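You operate a simulated robot arm through the tools that you are given. There is no shell and no other tool. Be economical: measure what you need, move in short steps, check, and stop when the job is done.

Carry out the task below with a simulated robot arm. There is one attempt and no reset: what you move stays moved.

JOB
Band the cake box whose label matches the mounted ribbon.
Fine: set it on the winder plate, wind once round and put it back; crank back to start; grip the box gently.

It is judged by the outcome, as a careful person would: the job done as asked, and still so three seconds after it is handed in. It fails if anything else is knocked over, pushed out of place, dropped, spilled or broken.

ROBOT AND FRAMES
A 5-joint arm with a two-finger parallel gripper, fixed in place. Base frame: the origin is at the foot of the arm, x ahead of it, y to its left, z up; the work surface is at about z = 0. Units: m, rad, N and s.
With the tool pointing down near the work surface it reaches from about 0.26 to 0.6 m from the base axis. Its first joint turns from -1.152 to 1.152 rad. The tool tilts only in the upright plane through the base axis and itself; it spins freely about its own axis. Payload 1.57 kg.
The tool frame sits at the grasp point between the pads (the TCP): z along the fingers, y along the line on which they close. The tips reach 0.03 m beyond it. Largest opening 0.08 m; finger width 0.017, thickness 0.012; the body of the gripper, 0.04 by 0.082 m, starts 0.08 m behind the TCP.
Orientation is that of the tool frame in the base frame, as a unit quaternion [w, x, y, z]. With the fingers straight down and closing along the base's y, the tool's x points along the base's -x, its y along +y and its z along -z.

CONTROLS
- The arm moves only by the tool move_arm. Its argument "rows" is one flat list of numbers, 7 for each row, row after row: the shift along the tool's x, y, z in m, then the turn, a rotation vector about the tool's x, y, z in rad, then the opening in per cent of the stroke, from 0 (shut) to 100 (fully open). In form: [tx, ty, tz, rx, ry, rz, hand, tx, ty, tz, rx, ry, rz, hand, ...]. A call has 1 to 12 rows; each row shifts and turns the commanded pose from where the row before left it, along the tool's axes as they then stand. Each row takes 0.2 s and may step no farther than 0.05 m and 0.15 rad from the row before; otherwise, or with a gripper value out of range, the whole call is refused. Where a pose cannot be reached the arm comes as near as it can. A force on the tool above 40 N (or 10 N above the force at the start of the call, whichever is more), or a blocked arm, ends the call early, and 0.2 s more pass. The fingers move at their own pace (about 0.153 m/s each) and stop on an object; they squeeze with about 39 N. The grip force told is the motor's: it shows also when the fingers shut on nothing. Time passes only in rows, and 0.2 s behind the last, so rows that do not move let the fingers close. The reply holds the time, the measured pose of the TCP, the force on the tool along the base axes, the opening and the grip force, in the units named above and with some noise, with the torque about the TCP (base axes, N m) and any sound that the robot's microphone picked up.
- Cameras (640 x 400 px; columns grow to the right, rows downward): "scene" is fixed at [0.0181, 0.3834, 0.5203]; the picture's right is [-0.90, -0.44, 0.00], its down [-0.27, 0.54, -0.80] and it looks along [0.35, -0.72, -0.60] (base axes); focal length 324 px, centre (320, 200). "wrist" rides on the gripper at [0.072, -0.007, -0.122] in the tool frame; the picture's right is [0.09, 1.00, 0.00], its down [-0.84, 0.08, -0.54] and it looks along [-0.54, 0.05, 0.84] (tool axes); focal length 238 px, centre (320, 200). There is no depth. A picture from a camera that has moved, and an enlarged one, comes with that camera's place and axes in the base frame and with its lens.
- get_image(camera): a new picture of that camera. The clock stands still meanwhile.
- enlarge(camera, box): a new picture of the part [left, top, right, bottom] of that camera's present view, enlarged. The clock stands still meanwhile.
- hand_in(): hands the job in; it is judged then, once.

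Work in short steps. Places have to be worked out from the pictures, the camera data and where the tool is seen: move nearer, look again, correct. Check each grasp and each placing, and mend what went wrong. You have 120 turns and 76 pictures in all, those below and enlarged ones among them. Open the gripper and draw the arm clear of the work before you hand the job in, unless the task says otherwise; then end with one line.

The tools are called as a command line: name --argument value ..., lists and objects as JSON in quotes. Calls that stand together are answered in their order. move_arm: Moves the arm, as the interface text tells. Its arguments: {"type":"object","properties":{"rows":{"type":"array","items":{"type":"number"}}},"required":["rows"]} The other tools are called the same way: get_image (camera) takes a picture; enlarge (camera, box) takes an enlarged picture of a part of a camera's view; hand_in () hands the job in.

At the start:

```text
time: 0.0
eef_pos: [0.3152, 0.0185, 0.2704]
orientation: [0.0, 0.0, 1.0, 0.0]
contact_force: [-0.2, 0.7, 0.5]
torque: [0.03, 0.01, 0.02]
width: 0.0797
grasp_force: 0.1
```

scene: 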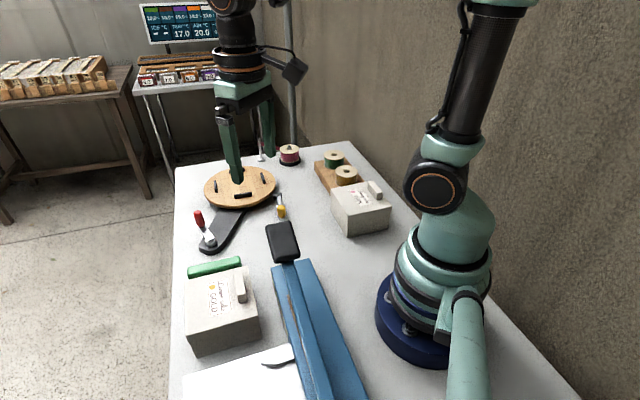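
wrist: 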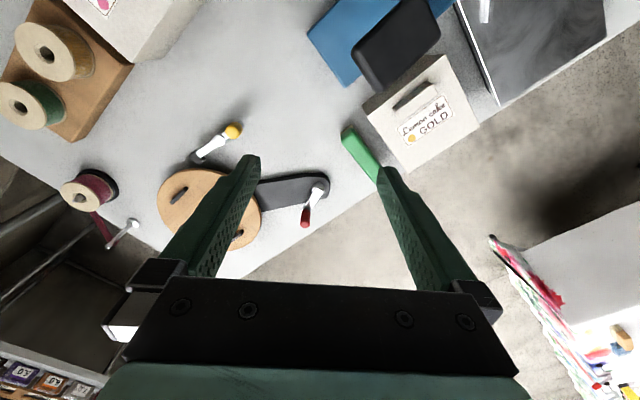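

I'll look closely at the labels and the winder first.

enlarge --camera "scene" --box '[170, 130, 410, 280]'

enlarge --camera "scene" --box '[170, 240, 350, 400]'

enlarge --camera "wrist" --box '[0, 0, 350, 270]'

```text
2.67 times, centred on (290, 205) of scene
camera zoom: at [0.0181, 0.3834, 0.5203], right [-0.9, -0.44, 0.0], down [-0.27, 0.54, -0.8], along [0.35, -0.72, -0.6], focal length 864 px, centre (400, 187)
```

zoom: 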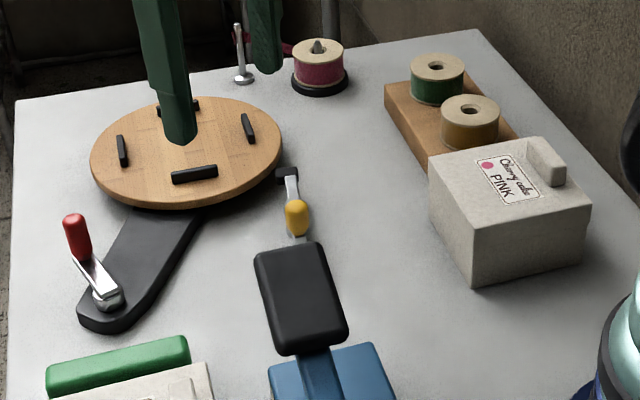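

```text
2.50 times, centred on (260, 320) of scene
camera zoom: at [0.0181, 0.3834, 0.5203], right [-0.9, -0.44, 0.0], down [-0.27, 0.54, -0.8], along [0.35, -0.72, -0.6], focal length 810 px, centre (470, -100)
```

zoom: 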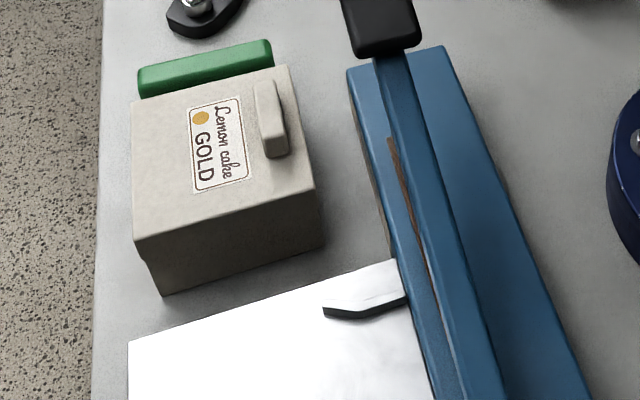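

```text
1.48 times, centred on (175, 135) of wrist
camera zoom: at [0.2435, 0.011, 0.3922], right [-0.09, 1.0, 0.0], down [0.84, 0.08, 0.54], along [0.54, 0.05, -0.84], focal length 353 px, centre (535, 296)
```

zoom: 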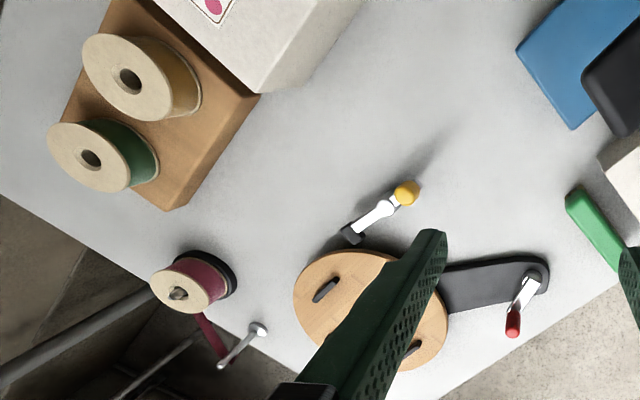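

The mounted ribbon is pink, so the Cherry cake/PINK box, near (0.20,-0.21), is the one. It is about 0.105 m wide, so I'll have to lift it by its lid tab. I'll move near it at height and look.

move_arm --rows '[0.013, -0.038, 0.004, 0, 0, 0, 100, 0.013, -0.038, 0.004, 0, 0, 0, 100, 0.013, -0.038, 0.004, 0, 0, 0, 100, 0.013, -0.038, 0.004, 0, 0, 0, 100, 0.013, -0.038, 0.004, 0, 0, 0, 100]'

get_image --camera "wrist"

get_image --camera "scene"

```text
time: 1.2
eef_pos: [0.2515, -0.1715, 0.2517]
orientation: [0.0, 0.0, 1.0, 0.0]
contact_force: [-0.9, -0.6, -1.0]
torque: [0.01, 0.0, -0.01]
width: 0.08
grasp_force: 0.0
```

```text
70 pictures are left
camera wrist: at [0.1792, -0.1799, 0.3734], right [-0.09, 1.0, 0.0], down [0.84, 0.08, 0.54], along [0.54, 0.05, -0.84], focal length 238 px, centre (320, 200)
```

wrist: 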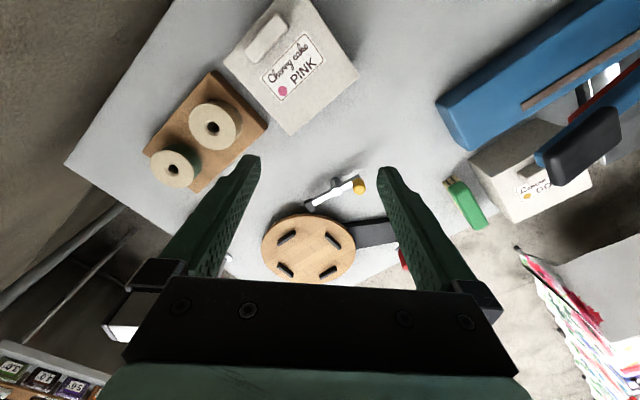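

```text
69 pictures are left
```

scene: 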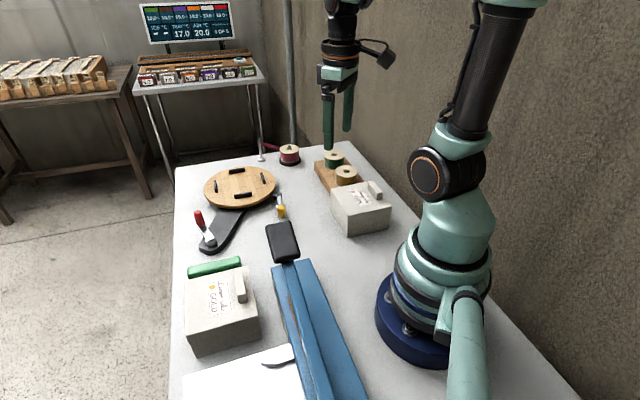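

A clear view; enlarging the box and the winder for accurate geometry.

enlarge --camera "wrist" --box '[200, 0, 380, 140]'

enlarge --camera "wrist" --box '[240, 150, 420, 290]'

enlarge --camera "scene" --box '[180, 140, 310, 260]'

```text
2.86 times, centred on (290, 70) of wrist
camera zoom: at [0.1792, -0.1799, 0.3734], right [-0.09, 1.0, 0.0], down [0.84, 0.08, 0.54], along [0.54, 0.05, -0.84], focal length 681 px, centre (406, 571)
```

zoom: 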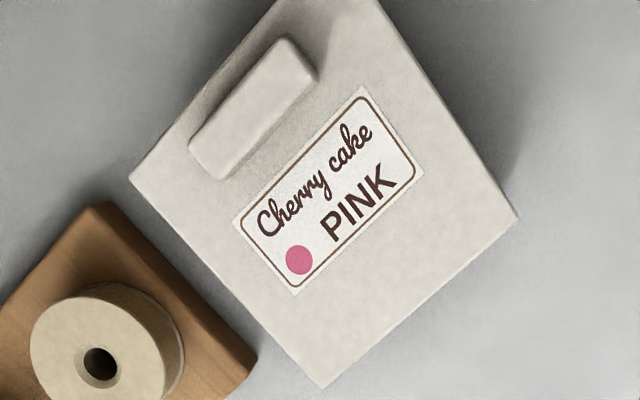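

```text
2.86 times, centred on (330, 220) of wrist
camera zoom: at [0.1792, -0.1799, 0.3734], right [-0.09, 1.0, 0.0], down [0.84, 0.08, 0.54], along [0.54, 0.05, -0.84], focal length 681 px, centre (291, 143)
```

zoom: 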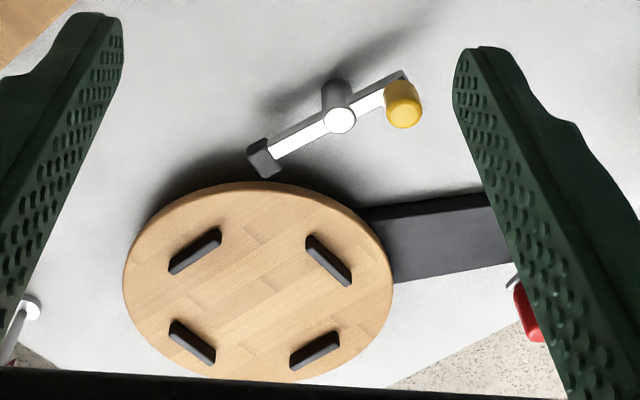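

```text
3.33 times, centred on (245, 200) of scene
camera zoom: at [0.0181, 0.3834, 0.5203], right [-0.9, -0.44, 0.0], down [-0.27, 0.54, -0.8], along [0.35, -0.72, -0.6], focal length 1080 px, centre (570, 200)
```

zoom: 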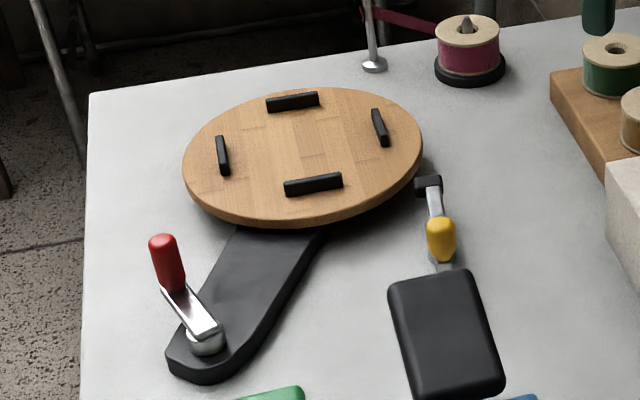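

Plate centre is about (0.527,-0.171) with its cleats at 45°, matching the box's orientation. Before lifting anything I'll inspect the yellow lever by the plate rim and the crank from nearer.

move_arm --rows '[-0.035, 0.015, 0.01, 0, 0, 0, 100, -0.035, 0.015, 0.01, 0, 0, 0, 100, -0.035, 0.015, 0.01, 0, 0, 0, 100, 0, 0.015, 0.01, 0, 0, 0, 100]'

get_image --camera "wrist"

enlarge --camera "scene" --box '[250, 130, 310, 230]'

```text
time: 2.2
eef_pos: [0.3562, -0.1122, 0.2098]
orientation: [0.001, -0.001, 1.0, 0.001]
contact_force: [-0.7, 0.2, -0.8]
torque: [0.01, -0.02, 0.01]
width: 0.0799
grasp_force: 0.1
```

```text
65 pictures are left
camera wrist: at [0.2837, -0.1191, 0.3309], right [-0.09, 1.0, 0.0], down [0.84, 0.08, 0.54], along [0.54, 0.05, -0.84], focal length 238 px, centre (320, 200)
```

wrist: 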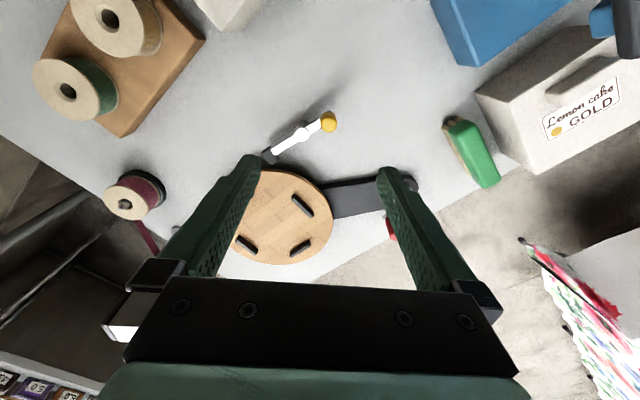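

```text
4.00 times, centred on (280, 180) of scene
camera zoom: at [0.0181, 0.3834, 0.5203], right [-0.9, -0.44, 0.0], down [-0.27, 0.54, -0.8], along [0.35, -0.72, -0.6], focal length 1296 px, centre (480, 280)
```

zoom: 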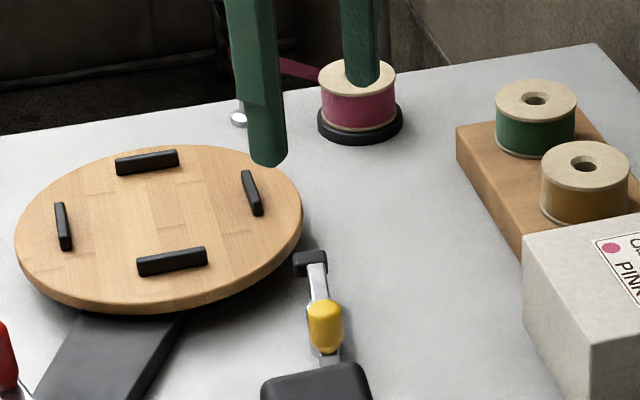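

enlarge --camera "wrist" --box '[240, 90, 360, 190]'

```text
4.00 times, centred on (300, 140) of wrist
camera zoom: at [0.2837, -0.1191, 0.3309], right [-0.09, 1.0, 0.0], down [0.84, 0.08, 0.54], along [0.54, 0.05, -0.84], focal length 953 px, centre (400, 440)
```

zoom: 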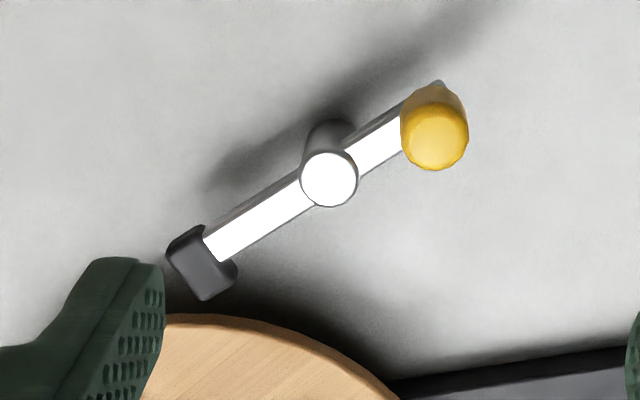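

The brake-like pad stands clear of the plate rim by ~7 mm, so I'll leave the lever alone. Next I go above the PINK box's tab at about (0.176,-0.234) and turn the tool 45°.

move_arm --rows '[0.036, -0.0244, 0.006, 0, 0, 0, 100, 0.036, -0.0244, 0.006, 0, 0, 0, 100, 0.036, -0.0244, 0.006, 0, 0, 0, 100, 0.036, -0.0244, 0.006, 0, 0, 0, 100, 0.036, -0.0244, 0.006, 0, 0, 0, 100, 0, 0, 0, 0, 0, 0.131, 100, 0, 0, 0, 0, 0, 0.131, 100, 0, 0, 0, 0, 0, 0.131, 100, 0, 0, 0, 0, 0, 0.131, 100, 0, 0, 0, 0, 0, 0.131, 100, 0, 0, 0, 0, 0, 0.13, 100]'

get_image --camera "wrist"

enlarge --camera "scene" --box '[290, 100, 450, 250]'

```text
time: 4.6
eef_pos: [0.1746, -0.2333, 0.1812]
orientation: [0.0, 0.384, 0.923, 0.0]
contact_force: [-0.8, 0.8, -0.2]
torque: [0.0, 0.01, -0.01]
width: 0.0798
grasp_force: 0.0
```

```text
62 pictures are left
camera wrist: at [0.1199, -0.1881, 0.3017], right [0.64, 0.77, 0.0], down [0.65, -0.54, 0.54], along [0.42, -0.35, -0.84], focal length 238 px, centre (320, 200)
```

wrist: 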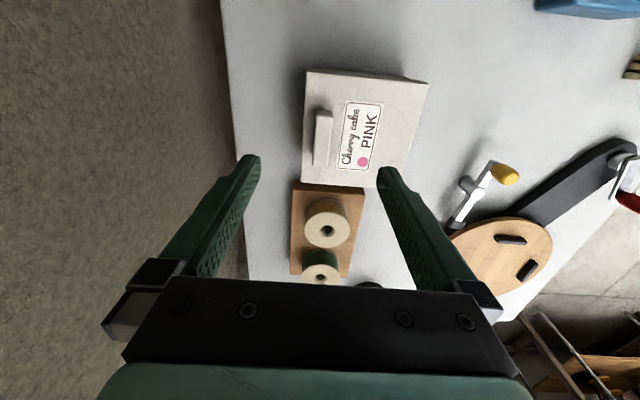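

```text
2.67 times, centred on (370, 175) of scene
camera zoom: at [0.0181, 0.3834, 0.5203], right [-0.9, -0.44, 0.0], down [-0.27, 0.54, -0.8], along [0.35, -0.72, -0.6], focal length 864 px, centre (187, 267)
```

zoom: 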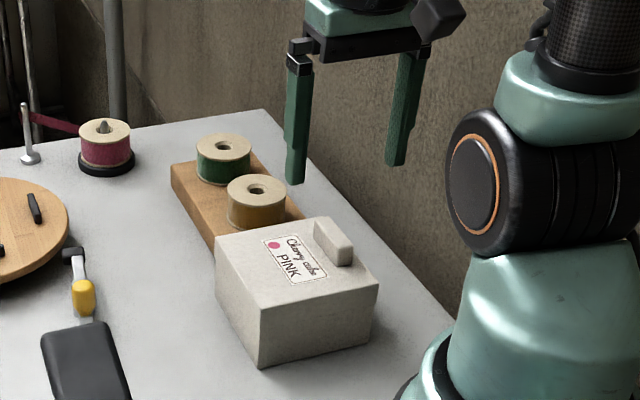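

enlarge --camera "wrist" --box '[280, 60, 440, 200]'

```text
2.86 times, centred on (360, 130) of wrist
camera zoom: at [0.1199, -0.1881, 0.3017], right [0.64, 0.77, 0.0], down [0.65, -0.54, 0.54], along [0.42, -0.35, -0.84], focal length 681 px, centre (206, 400)
```

zoom: 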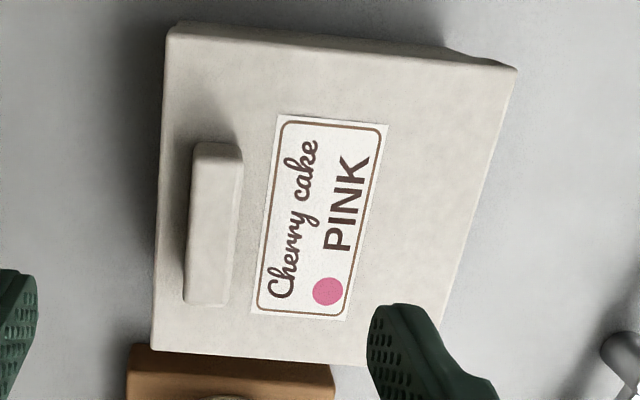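

The tab is aligned with the fingers; centre (0.1766,-0.2325). Shift 2 mm and descend to where the tips straddle the tab, then check.

move_arm --rows '[0, 0.002, 0.022, 0, 0, 0, 80, 0, 0, 0.022, 0, 0, 0, 70, 0, 0, 0.022, 0, 0, 0, 60]'

enlarge --camera "scene" --box '[310, 120, 430, 240]'

enlarge --camera "wrist" --box '[220, 60, 440, 290]'

```text
time: 5.4
eef_pos: [0.178, -0.2321, 0.1137]
orientation: [-0.001, 0.382, 0.924, 0.0]
contact_force: [0.1, 0.9, 0.3]
torque: [0.0, 0.01, 0.01]
width: 0.0479
grasp_force: 0.1
```

```text
3.33 times, centred on (370, 180) of scene
camera zoom: at [0.0181, 0.3834, 0.5203], right [-0.9, -0.44, 0.0], down [-0.27, 0.54, -0.8], along [0.35, -0.72, -0.6], focal length 1080 px, centre (153, 267)
```

zoom: 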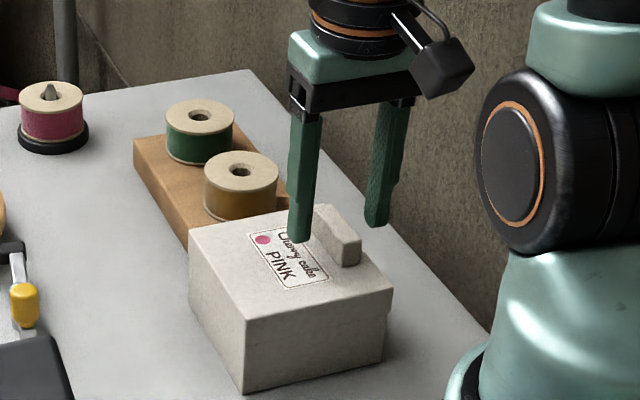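

```text
1.74 times, centred on (330, 175) of wrist
camera zoom: at [0.1221, -0.1871, 0.2352], right [0.64, 0.77, 0.0], down [0.65, -0.54, 0.54], along [0.42, -0.35, -0.84], focal length 414 px, centre (303, 244)
```

zoom: 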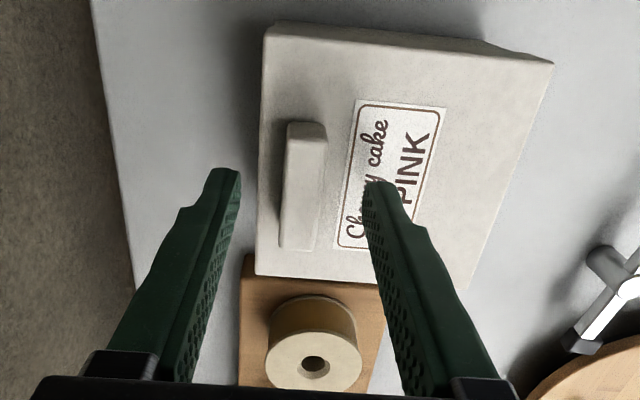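

Tab is centred between the tips. Lower 9 mm more and close gradually, watching grip force.

move_arm --rows '[0, 0, 0.009, 0, 0, 0, 45, 0, 0, 0, 0, 0, 0, 32, 0, 0, 0, 0, 0, 0, 26, 0, 0, 0, 0, 0, 0, 22]'

```text
time: 6.4
eef_pos: [0.1785, -0.2317, 0.1056]
orientation: [0.0, 0.382, 0.924, 0.001]
contact_force: [-0.1, -0.3, 0.2]
torque: [-0.02, -0.01, 0.02]
width: 0.0174
grasp_force: 0.1
```

move_arm --rows '[0, 0, 0, 0, 0, 0, 20, 0, 0, 0, 0, 0, 0, 19]'

enlarge --camera "wrist" --box '[220, 60, 440, 290]'

```text
time: 7.0
eef_pos: [0.179, -0.2324, 0.1048]
orientation: [0.0, 0.383, 0.924, 0.0]
contact_force: [-1.5, -1.1, 0.2]
torque: [0.02, 0.04, -0.02]
width: 0.0166
grasp_force: 0.4
```

```text
1.74 times, centred on (330, 175) of wrist
camera zoom: at [0.1228, -0.1873, 0.2268], right [0.64, 0.77, 0.0], down [0.65, -0.54, 0.54], along [0.42, -0.35, -0.84], focal length 414 px, centre (303, 244)
```

zoom: 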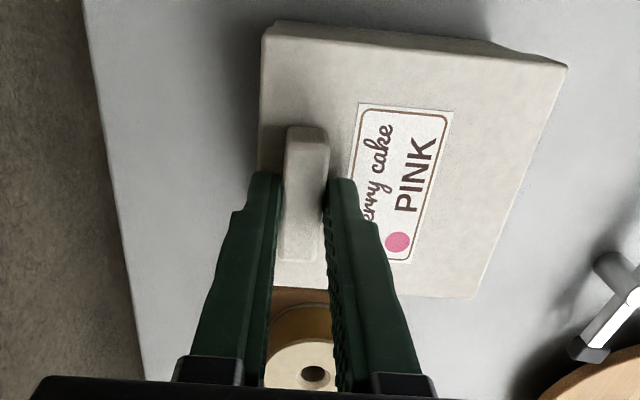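

Contact at 16.6 mm with very little force. I'll tighten slightly and see how force scales.

move_arm --rows '[0, 0, 0, 0, 0, 0, 17, 0, 0, 0, 0, 0, 0, 16]'

```text
time: 7.6
eef_pos: [0.1794, -0.2332, 0.1052]
orientation: [0.001, 0.383, 0.924, 0.001]
contact_force: [-0.8, -1.4, 2.4]
torque: [-0.01, 0.02, 0.02]
width: 0.0156
grasp_force: 21.8
```

21.8 N at 16 %. I'll relax slightly to 17 % and try a small lift to see if that holds.

move_arm --rows '[0, 0, 0, 0, 0, 0, 17, 0, 0, 0, 0, 0, 0, 17, 0, 0, -0.004, 0, 0, 0, 17, 0, 0, -0.004, 0, 0, 0, 17, 0, 0, -0.004, 0, 0, 0, 17]'

enlarge --camera "scene" --box '[310, 120, 430, 240]'

```text
time: 8.8
eef_pos: [0.1776, -0.2318, 0.1171]
orientation: [0.0, 0.383, 0.924, 0.0]
contact_force: [1.1, -0.4, -3.2]
torque: [-0.07, 0.09, 0.02]
width: 0.0154
grasp_force: 21.5
```

```text
3.33 times, centred on (370, 180) of scene
camera zoom: at [0.0181, 0.3834, 0.5203], right [-0.9, -0.44, 0.0], down [-0.27, 0.54, -0.8], along [0.35, -0.72, -0.6], focal length 1080 px, centre (153, 267)
```

zoom: 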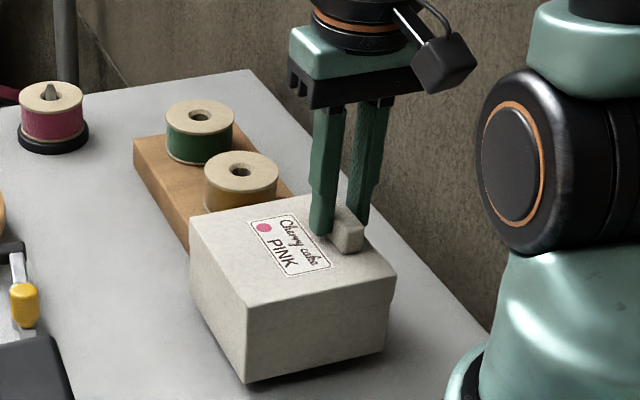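

Box is held level, weighing about 3 N at 21.5 N grip. Lift to clear the spools and carry towards the plate.

move_arm --rows '[0, 0, -0.025, 0, 0, 0, 17, 0, 0, -0.03, 0, 0, 0, 17, 0, 0, -0.03, 0, 0, 0, 17, -0.0225, 0.0284, 0, 0, 0, 0, 17, -0.0225, 0.0284, 0, 0, 0, 0, 17, -0.0225, 0.0284, 0, 0, 0, 0, 17, -0.0225, 0.0284, 0, 0, 0, 0, 17, -0.0225, 0.0284, 0, 0, 0, 0, 17, -0.0225, 0.0284, 0, 0, 0, 0, 17, -0.0225, 0.0284, 0, 0, 0, 0, 17, -0.0225, 0.0284, 0, 0, 0, 0, 17, -0.0222, 0.0288, 0, 0, 0, 0, 17]'

get_image --camera "scene"

get_image --camera "wrist"

```text
time: 11.4
eef_pos: [0.5014, -0.1934, 0.2032]
orientation: [-0.001, 0.382, 0.924, 0.0]
contact_force: [-0.2, -0.2, -3.4]
torque: [-0.09, 0.08, 0.0]
width: 0.0157
grasp_force: 21.9
```

```text
55 pictures are left
```

scene: 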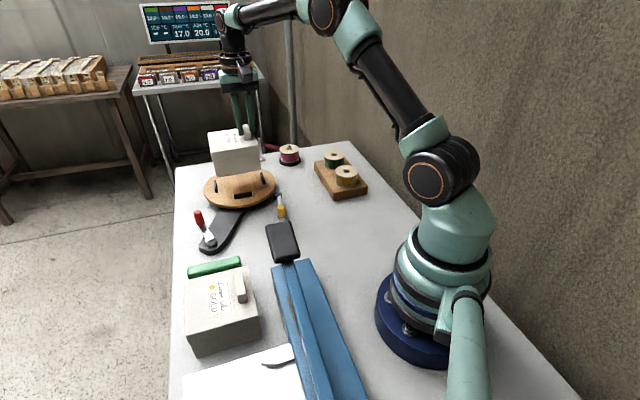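

```text
54 pictures are left
camera wrist: at [0.4455, -0.1473, 0.3246], right [0.64, 0.77, 0.0], down [0.65, -0.54, 0.54], along [0.42, -0.35, -0.84], focal length 238 px, centre (320, 200)
```

wrist: 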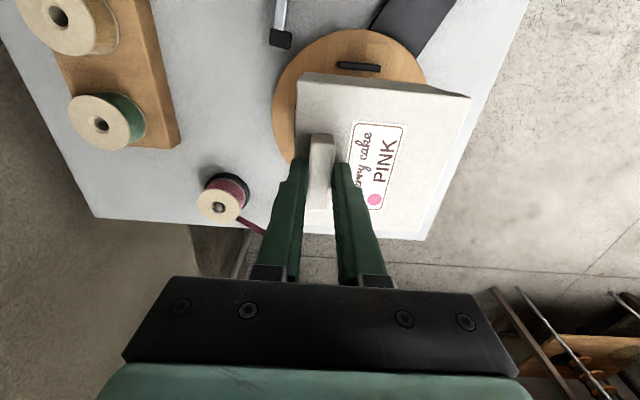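

Box in hand over the plate. Lower to just above the cleats and check the alignment.

move_arm --rows '[0, 0, 0.02, 0, 0, 0, 17, 0, 0, 0.02, 0, 0, 0, 17]'

enlarge --camera "scene" --box '[190, 110, 300, 220]'

enlarge --camera "wrist" --box '[250, 20, 490, 250]'

```text
time: 12.0
eef_pos: [0.5014, -0.1925, 0.1621]
orientation: [0.0, 0.382, 0.924, 0.001]
contact_force: [0.2, -0.4, -2.8]
torque: [-0.07, 0.06, 0.0]
width: 0.0157
grasp_force: 21.8
```

```text
3.64 times, centred on (245, 165) of scene
camera zoom: at [0.0181, 0.3834, 0.5203], right [-0.9, -0.44, 0.0], down [-0.27, 0.54, -0.8], along [0.35, -0.72, -0.6], focal length 1178 px, centre (593, 327)
```

zoom: 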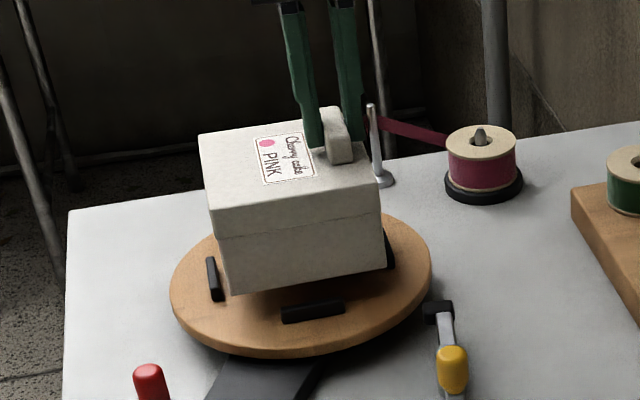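

```text
1.74 times, centred on (370, 135) of wrist
camera zoom: at [0.4448, -0.1479, 0.2841], right [0.64, 0.77, 0.0], down [0.65, -0.54, 0.54], along [0.42, -0.35, -0.84], focal length 414 px, centre (233, 313)
```

zoom: 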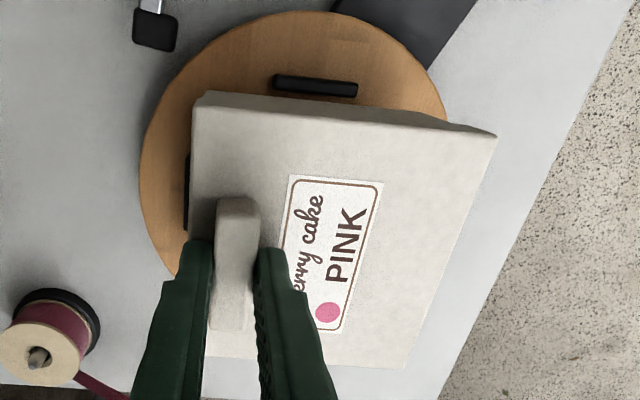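

move_arm --rows '[0, 0, 0.01, 0, 0, 0, 17, 0, 0, 0, 0, 0, 0, 17]'

enlarge --camera "scene" --box '[210, 150, 280, 210]'

enlarge --camera "wrist" --box '[310, 20, 460, 130]'

```text
time: 12.6
eef_pos: [0.5007, -0.1928, 0.1527]
orientation: [0.0, 0.383, 0.924, 0.001]
contact_force: [-0.2, -0.4, -3.6]
torque: [-0.09, 0.05, 0.0]
width: 0.0156
grasp_force: 22.1
```

```text
6.67 times, centred on (245, 180) of scene
camera zoom: at [0.0181, 0.3834, 0.5203], right [-0.9, -0.44, 0.0], down [-0.27, 0.54, -0.8], along [0.35, -0.72, -0.6], focal length 2160 px, centre (820, 333)
```

zoom: 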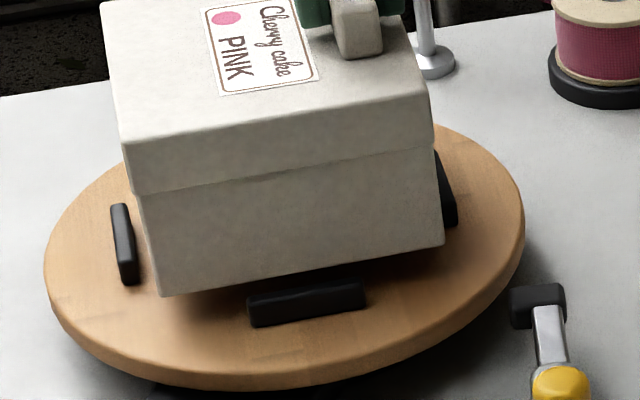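

```text
3.64 times, centred on (385, 75) of wrist
camera zoom: at [0.4447, -0.1474, 0.2745], right [0.64, 0.77, 0.0], down [0.65, -0.54, 0.54], along [0.42, -0.35, -0.84], focal length 867 px, centre (84, 654)
```

zoom: 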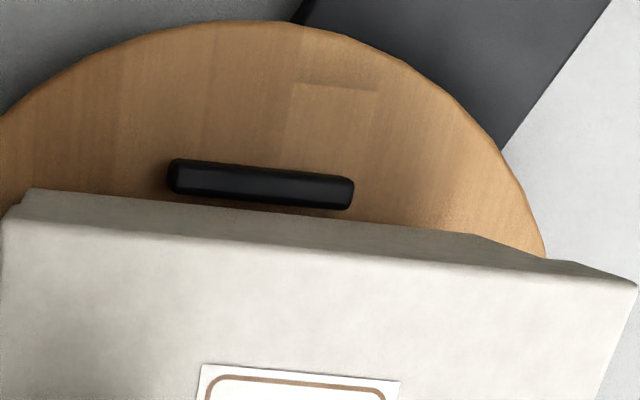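

Estimates put the box centre within ~1.5 mm of the plate centre; nudge slightly and lower gently, watching force.

move_arm --rows '[-0.0014, 0, 0.003, 0, 0, 0, 17, 0, 0, 0.003, 0, 0, 0, 17, 0, 0, 0.003, 0, 0, 0, 17, 0, 0, 0, 0, 0, 0, 17]'

enlarge --camera "scene" --box '[210, 150, 280, 210]'

```text
time: 13.6
eef_pos: [0.5019, -0.1947, 0.1444]
orientation: [0.001, 0.382, 0.924, 0.0]
contact_force: [-0.9, 0.3, -3.2]
torque: [-0.11, 0.09, 0.02]
width: 0.0155
grasp_force: 21.9
```

```text
6.67 times, centred on (245, 180) of scene
camera zoom: at [0.0181, 0.3834, 0.5203], right [-0.9, -0.44, 0.0], down [-0.27, 0.54, -0.8], along [0.35, -0.72, -0.6], focal length 2160 px, centre (820, 333)
```

zoom: 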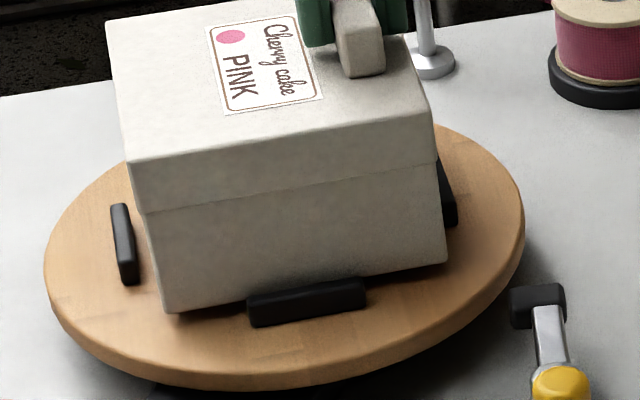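

The box bottom is entering between the cleats. Continue down.

move_arm --rows '[0, 0, 0.002, 0, 0, 0, 17, 0, 0, 0.002, 0, 0, 0, 17, 0, 0, 0.002, 0, 0, 0, 17, 0, 0, 0, 0, 0, 0, 17]'

enlarge --camera "scene" --box '[210, 150, 280, 210]'

```text
time: 14.6
eef_pos: [0.5016, -0.1956, 0.1372]
orientation: [0.001, 0.383, 0.924, 0.0]
contact_force: [-0.4, -0.2, -2.9]
torque: [-0.12, 0.09, 0.0]
width: 0.0155
grasp_force: 21.6
```

```text
6.67 times, centred on (245, 180) of scene
camera zoom: at [0.0181, 0.3834, 0.5203], right [-0.9, -0.44, 0.0], down [-0.27, 0.54, -0.8], along [0.35, -0.72, -0.6], focal length 2160 px, centre (820, 333)
```

zoom: 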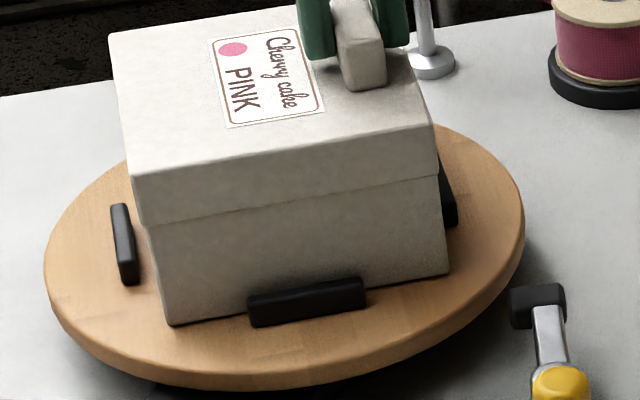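

Not yet in contact; continue in 2 mm steps.

move_arm --rows '[0, 0, 0.0015, 0, 0, 0, 17, 0, 0, 0.0015, 0, 0, 0, 17, 0, 0, 0, 0, 0, 0, 17]'

```text
time: 15.4
eef_pos: [0.5033, -0.1956, 0.1382]
orientation: [0.001, 0.382, 0.924, 0.0]
contact_force: [-9.7, -0.4, 21.0]
torque: [0.14, 0.51, 0.19]
width: 0.0159
grasp_force: 21.6
```

enlarge --camera "scene" --box '[210, 150, 280, 210]'

enlarge --camera "wrist" --box '[250, 20, 490, 250]'

```text
6.67 times, centred on (245, 180) of scene
camera zoom: at [0.018, 0.3835, 0.5203], right [-0.9, -0.44, 0.0], down [-0.27, 0.54, -0.8], along [0.35, -0.72, -0.6], focal length 2160 px, centre (820, 333)
```

zoom: 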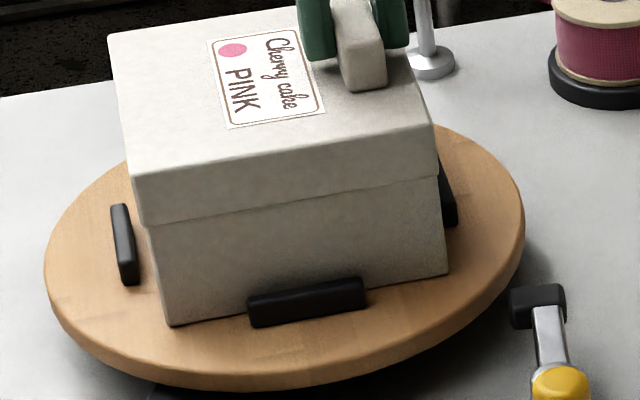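

```text
1.74 times, centred on (370, 135) of wrist
camera zoom: at [0.4464, -0.1498, 0.2585], right [0.64, 0.77, 0.0], down [0.65, -0.54, 0.54], along [0.42, -0.35, -0.84], focal length 414 px, centre (233, 313)
```

zoom: 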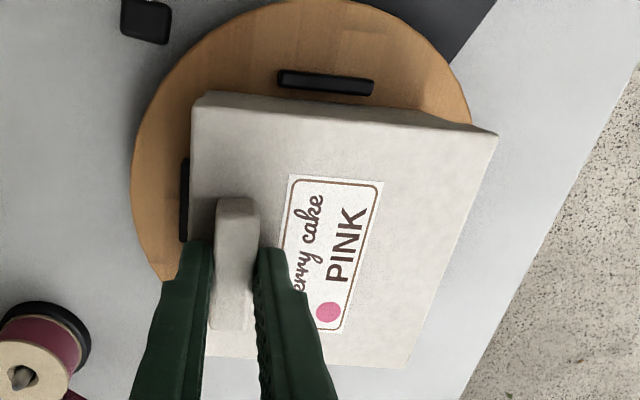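

Bottom corners compute to z ≈ 0.032, the plate surface, and centred: it is seated. Relieve the pressing and release.

move_arm --rows '[0, 0, -0.003, 0, 0, 0, 17, 0, 0, 0, 0, 0, 0, 20, 0, 0, 0, 0, 0, 0, 30, 0, 0, 0, 0, 0, 0, 45, 0, 0, -0.02, 0, 0, 0, 45, 0, 0, -0.03, 0, 0, 0, 45, 0, 0, -0.03, 0, 0, 0, 45]'

get_image --camera "scene"

get_image --camera "wrist"

```text
time: 17.0
eef_pos: [0.5013, -0.1962, 0.2201]
orientation: [0.0, 0.383, 0.924, 0.0]
contact_force: [0.3, 0.0, -0.3]
torque: [-0.01, 0.03, -0.03]
width: 0.036
grasp_force: 0.0
```

```text
45 pictures are left
```

scene: 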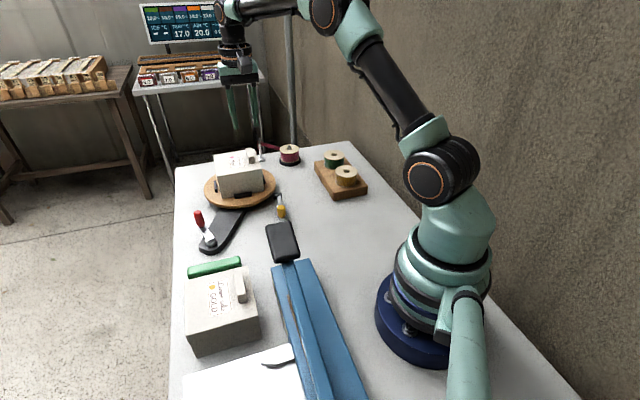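

```text
44 pictures are left
camera wrist: at [0.4456, -0.1499, 0.3408], right [0.64, 0.77, 0.0], down [0.65, -0.54, 0.54], along [0.42, -0.35, -0.84], focal length 238 px, centre (320, 200)
```

wrist: 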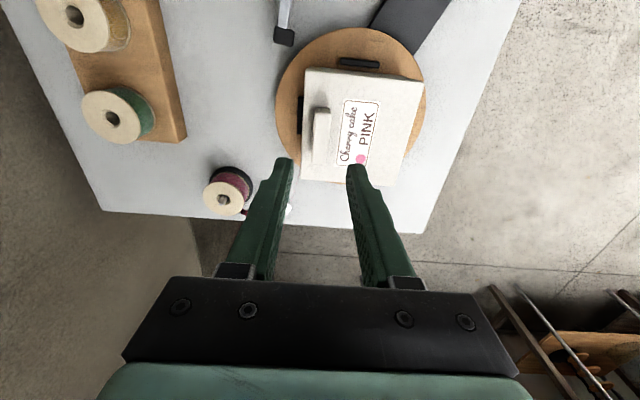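

Box is seated on the plate. Now to the red crank to measure it.

move_arm --rows '[0.0382, 0.0184, 0, 0, 0, 0, 60, 0.0382, 0.0184, 0, 0, 0, 0, 60, 0.0382, 0.0184, 0, 0, 0, 0, 60, 0.0382, 0.0184, 0, 0, 0, 0, 60, 0.0382, 0.0184, 0, 0, 0, 0, 60]'

get_image --camera "wrist"

enlarge --camera "scene" --box '[180, 200, 260, 260]'

```text
time: 18.2
eef_pos: [0.4306, 0.0052, 0.2204]
orientation: [0.0, 0.383, 0.924, 0.0]
contact_force: [0.6, -0.2, 0.3]
torque: [-0.02, -0.01, -0.01]
width: 0.0481
grasp_force: 0.1
```

```text
43 pictures are left
camera wrist: at [0.3756, 0.0504, 0.3415], right [0.64, 0.77, 0.0], down [0.65, -0.54, 0.54], along [0.42, -0.35, -0.84], focal length 238 px, centre (320, 200)
```

wrist: 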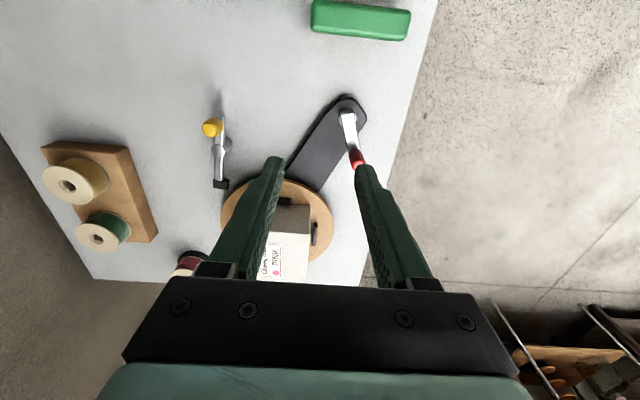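

```text
6.67 times, centred on (220, 230) of scene
camera zoom: at [0.0181, 0.3834, 0.5203], right [-0.9, -0.44, 0.0], down [-0.27, 0.54, -0.8], along [0.35, -0.72, -0.6], focal length 2160 px, centre (987, 0)
```

zoom: 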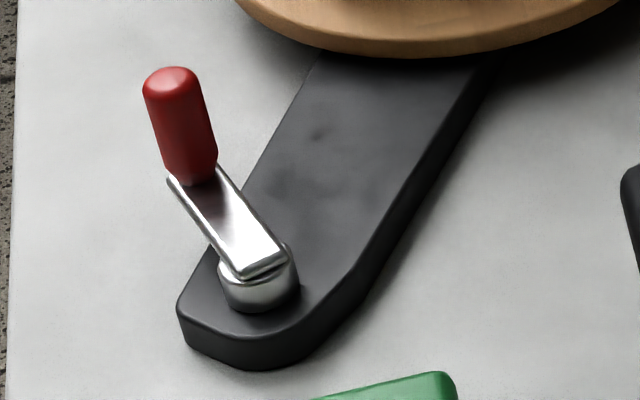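

enlarge --camera "wrist" --box '[310, 80, 400, 180]'

```text
4.00 times, centred on (355, 130) of wrist
camera zoom: at [0.3756, 0.0504, 0.3415], right [0.64, 0.77, 0.0], down [0.65, -0.54, 0.54], along [0.42, -0.35, -0.84], focal length 953 px, centre (180, 480)
```

zoom: 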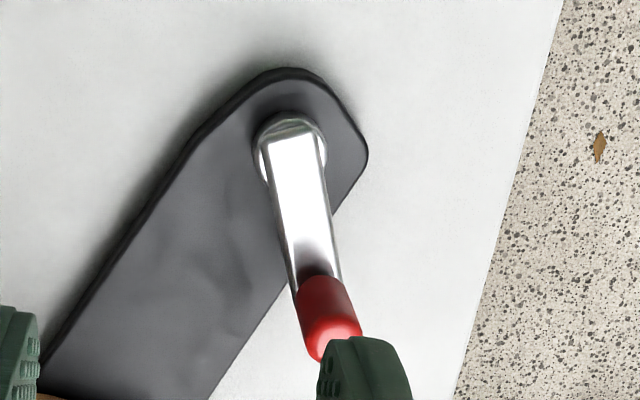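

Handle triangulated at about (0.497,0.009), z 0.038–0.077; pivot about (0.455,0.029). Move above the handle and turn so the fingers close tangentially.

move_arm --rows '[-0.0221, 0.0248, 0.03, 0, 0, 0, 60, -0.0222, 0.0248, 0.03, 0, 0, 0, 60, 0, 0, 0, 0, 0, -0.113, 60, 0, 0, 0, 0, 0, -0.113, 60, 0, 0, 0, 0, 0, -0.114, 60]'

get_image --camera "wrist"

enlarge --camera "scene" --box '[170, 170, 260, 260]'

```text
time: 19.4
eef_pos: [0.4982, 0.0093, 0.1588]
orientation: [0.0, 0.22, 0.975, 0.0]
contact_force: [0.5, -0.4, -0.1]
torque: [0.0, 0.0, 0.0]
width: 0.0481
grasp_force: 0.0
```

```text
40 pictures are left
camera wrist: at [0.4297, 0.0328, 0.2799], right [0.34, 0.94, 0.0], down [0.79, -0.29, 0.54], along [0.51, -0.19, -0.84], focal length 238 px, centre (320, 200)
```

wrist: 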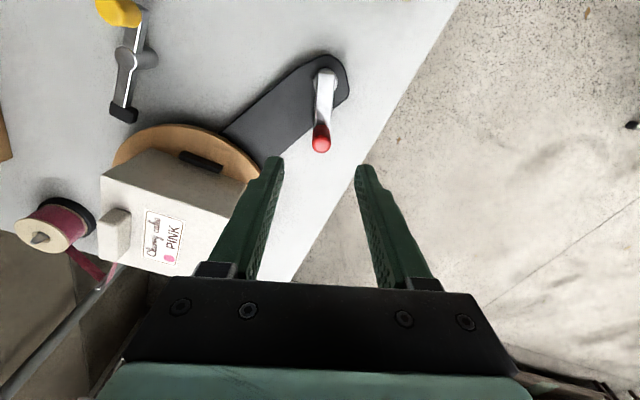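

```text
4.44 times, centred on (215, 215) of scene
camera zoom: at [0.0181, 0.3834, 0.5203], right [-0.9, -0.44, 0.0], down [-0.27, 0.54, -0.8], along [0.35, -0.72, -0.6], focal length 1440 px, centre (787, 133)
```

zoom: 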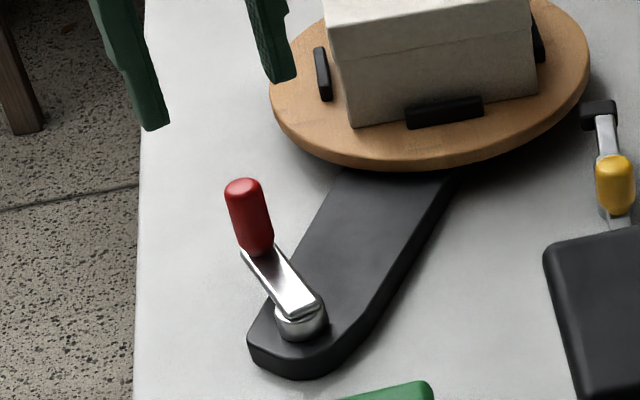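

Handle confirmed at (0.496,0.009). Descend around it with open fingers.

move_arm --rows '[0.0013, 0, 0.03, 0, 0, 0, 60, 0, 0, 0.03, 0, 0, 0, 60, 0, 0, 0.023, 0, 0, 0, 60]'

enlarge --camera "scene" --box '[170, 170, 260, 260]'

enlarge --camera "wrist" --box '[220, 60, 440, 280]'

```text
time: 20.2
eef_pos: [0.4972, 0.0105, 0.0741]
orientation: [-0.001, 0.22, 0.975, 0.0]
contact_force: [0.5, -0.2, -0.3]
torque: [-0.01, -0.01, 0.01]
width: 0.0479
grasp_force: 0.1
```

```text
4.44 times, centred on (215, 215) of scene
camera zoom: at [0.0181, 0.3834, 0.5203], right [-0.9, -0.44, 0.0], down [-0.27, 0.54, -0.8], along [0.35, -0.72, -0.6], focal length 1440 px, centre (787, 133)
```

zoom: 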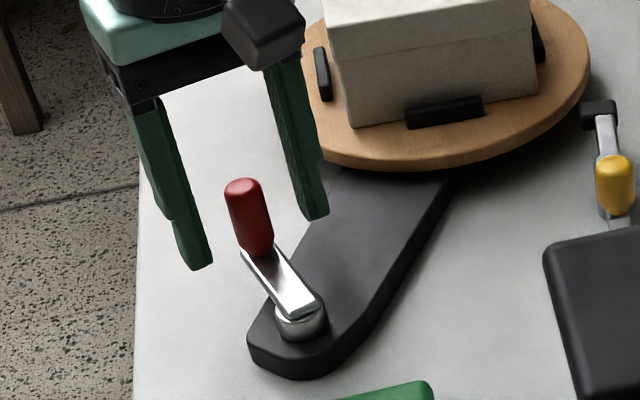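

```text
1.82 times, centred on (330, 170) of wrist
camera zoom: at [0.4287, 0.0345, 0.1964], right [0.35, 0.94, 0.0], down [0.79, -0.29, 0.54], along [0.51, -0.19, -0.84], focal length 433 px, centre (302, 254)
```

zoom: 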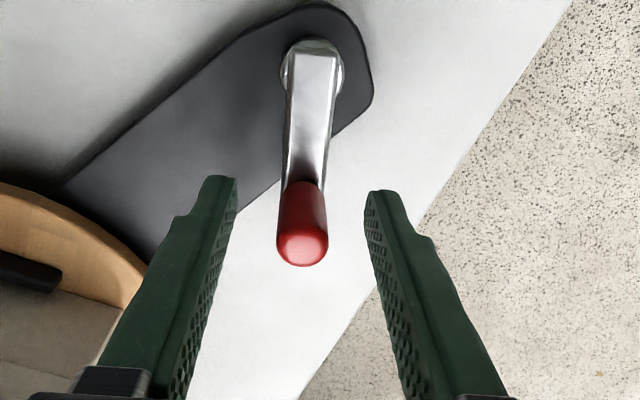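

Centred. Close lightly on the handle.

move_arm --rows '[0, 0, 0, 0, 0, 0, 40, 0, 0, 0, 0, 0, 0, 28, 0, 0, 0, 0, 0, 0, 22, 0, 0, 0, 0, 0, 0, 19]'

```text
time: 21.2
eef_pos: [0.4969, 0.011, 0.0752]
orientation: [0.0, 0.221, 0.975, 0.0]
contact_force: [1.4, 3.9, -1.4]
torque: [0.09, -0.06, 0.01]
width: 0.0183
grasp_force: 1.8
```

move_arm --rows '[0, 0, 0, 0, 0, 0, 19, 0, 0, 0, 0, 0, 0, 19]'

```text
time: 21.8
eef_pos: [0.4965, 0.009, 0.0759]
orientation: [-0.001, 0.221, 0.975, -0.001]
contact_force: [0.7, 2.6, -1.0]
torque: [0.12, -0.04, -0.01]
width: 0.019
grasp_force: 1.8
```

Gripped lightly. Test crank: four rows clockwise about the pivot (tool x side), watching forces.

move_arm --rows '[0, 0, 0, 0, 0, 0, 18, 0.00054, -0.00717, 0, 0, 0, 0.1496, 18, 0.00054, -0.00717, 0, 0, 0, 0.1496, 18, 0.00054, -0.00717, 0, 0, 0, 0.1496, 18, 0.00054, -0.00717, 0, 0, 0, 0.1496, 18]'

get_image --camera "scene"

```text
time: 22.8
eef_pos: [0.4921, 0.0014, 0.0778]
orientation: [0.012, 0.407, 0.913, 0.005]
contact_force: [22.0, 20.4, -7.8]
torque: [-0.31, -0.2, 0.0]
width: 0.0403
grasp_force: 14.3
stopped in row 4: the force on the tool passed its limit at 43 N (the readings are from after the stop); the commanded pose is now the measured one
```

```text
36 pictures are left
```

scene: 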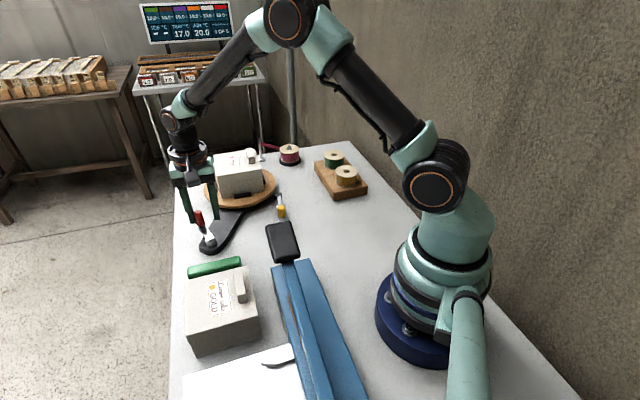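

enlarge --camera "scene" --box '[160, 130, 300, 260]'

enlarge --camera "wrist" --box '[200, 40, 440, 280]'

```text
3.08 times, centred on (230, 195) of scene
camera zoom: at [0.0181, 0.3834, 0.5203], right [-0.9, -0.44, 0.0], down [-0.27, 0.54, -0.8], along [0.35, -0.72, -0.6], focal length 997 px, centre (597, 215)
```

zoom: 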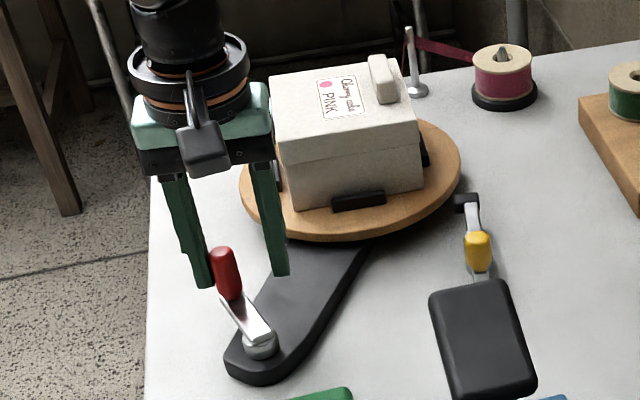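

```text
1.67 times, centred on (320, 160) of wrist
camera zoom: at [0.4353, 0.0484, 0.1981], right [0.68, 0.73, 0.02], down [0.6, -0.57, 0.56], along [0.42, -0.37, -0.83], focal length 397 px, centre (320, 267)
```

zoom: 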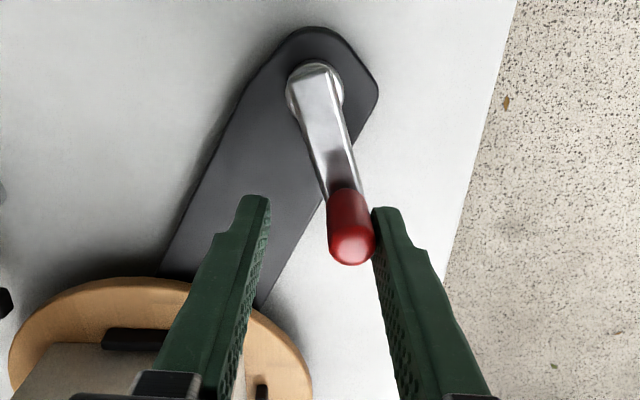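

Crank is stopped solidly clockwise, which suggests the start is an end stop and winding goes anticlockwise. I'll open, re-centre and straighten the tool, then try the other way.

move_arm --rows '[0, 0, 0, 0, 0, 0, 60, 0, 0, 0, 0, 0, 0, 60, 0, 0, 0, 0.0193, 0.0174, 0, 60, 0.0033, 0.009, 0, 0, 0, 0, 60, 0, 0, 0, 0, 0, -0.131, 60, 0, 0, 0, 0, 0, -0.131, 60, 0, 0, 0, 0, 0, -0.131, 60]'

enlarge --camera "wrist" --box '[200, 40, 440, 280]'

```text
time: 24.4
eef_pos: [0.4927, 0.0067, 0.0768]
orientation: [-0.008, 0.222, 0.975, -0.002]
contact_force: [-0.5, 0.1, 0.1]
torque: [0.0, -0.03, -0.05]
width: 0.048
grasp_force: 0.0
```

```text
1.67 times, centred on (320, 160) of wrist
camera zoom: at [0.4261, 0.0306, 0.1995], right [0.35, 0.94, -0.01], down [0.8, -0.29, 0.53], along [0.5, -0.19, -0.85], focal length 397 px, centre (320, 267)
```

zoom: 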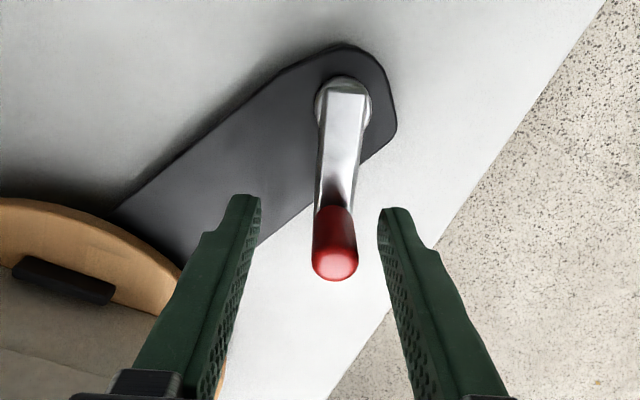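

move_arm --rows '[-0.0022, 0.0041, 0.001, -0.007, -0.0144, 0, 60, 0, 0, 0, 0, 0, 0, 35, 0, 0, 0, 0, 0, 0, 24, 0, 0, 0, 0, 0, 0, 20, 0, 0, 0, 0, 0, 0, 18, 0, 0, 0, 0, 0, 0, 18]'

```text
time: 25.8
eef_pos: [0.4969, 0.0098, 0.0754]
orientation: [0.001, 0.222, 0.975, 0.0]
contact_force: [5.3, 7.1, -2.5]
torque: [0.13, -0.12, 0.02]
width: 0.0209
grasp_force: 3.8
```

Now try anticlockwise, four small rows.

move_arm --rows '[0.00013, 0.0036, 0, 0, 0, -0.075, 18, 0.00013, 0.0036, 0, 0, 0, -0.075, 18, 0.00013, 0.0036, 0, 0, 0, -0.075, 18, 0.00013, 0.0036, 0, 0, 0, -0.075, 18]'

enlarge --camera "scene" --box '[160, 130, 300, 260]'

```text
time: 26.8
eef_pos: [0.5012, 0.0223, 0.0765]
orientation: [-0.001, 0.074, 0.997, -0.001]
contact_force: [-7.4, -3.9, 6.6]
torque: [-0.17, 0.17, 0.11]
width: 0.0174
grasp_force: 31.9
```

```text
3.08 times, centred on (230, 195) of scene
camera zoom: at [0.018, 0.3834, 0.5203], right [-0.9, -0.44, 0.0], down [-0.27, 0.54, -0.8], along [0.35, -0.72, -0.6], focal length 997 px, centre (597, 215)
```

zoom: 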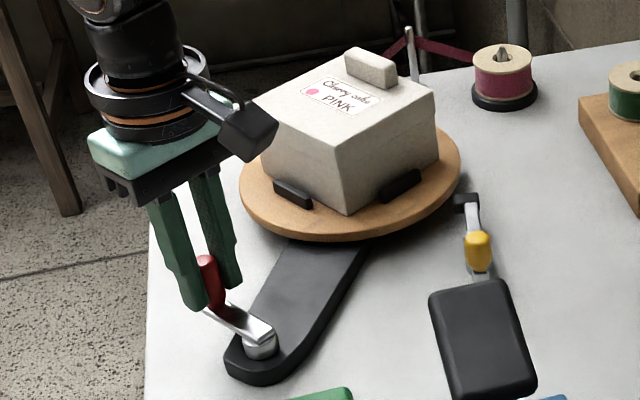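

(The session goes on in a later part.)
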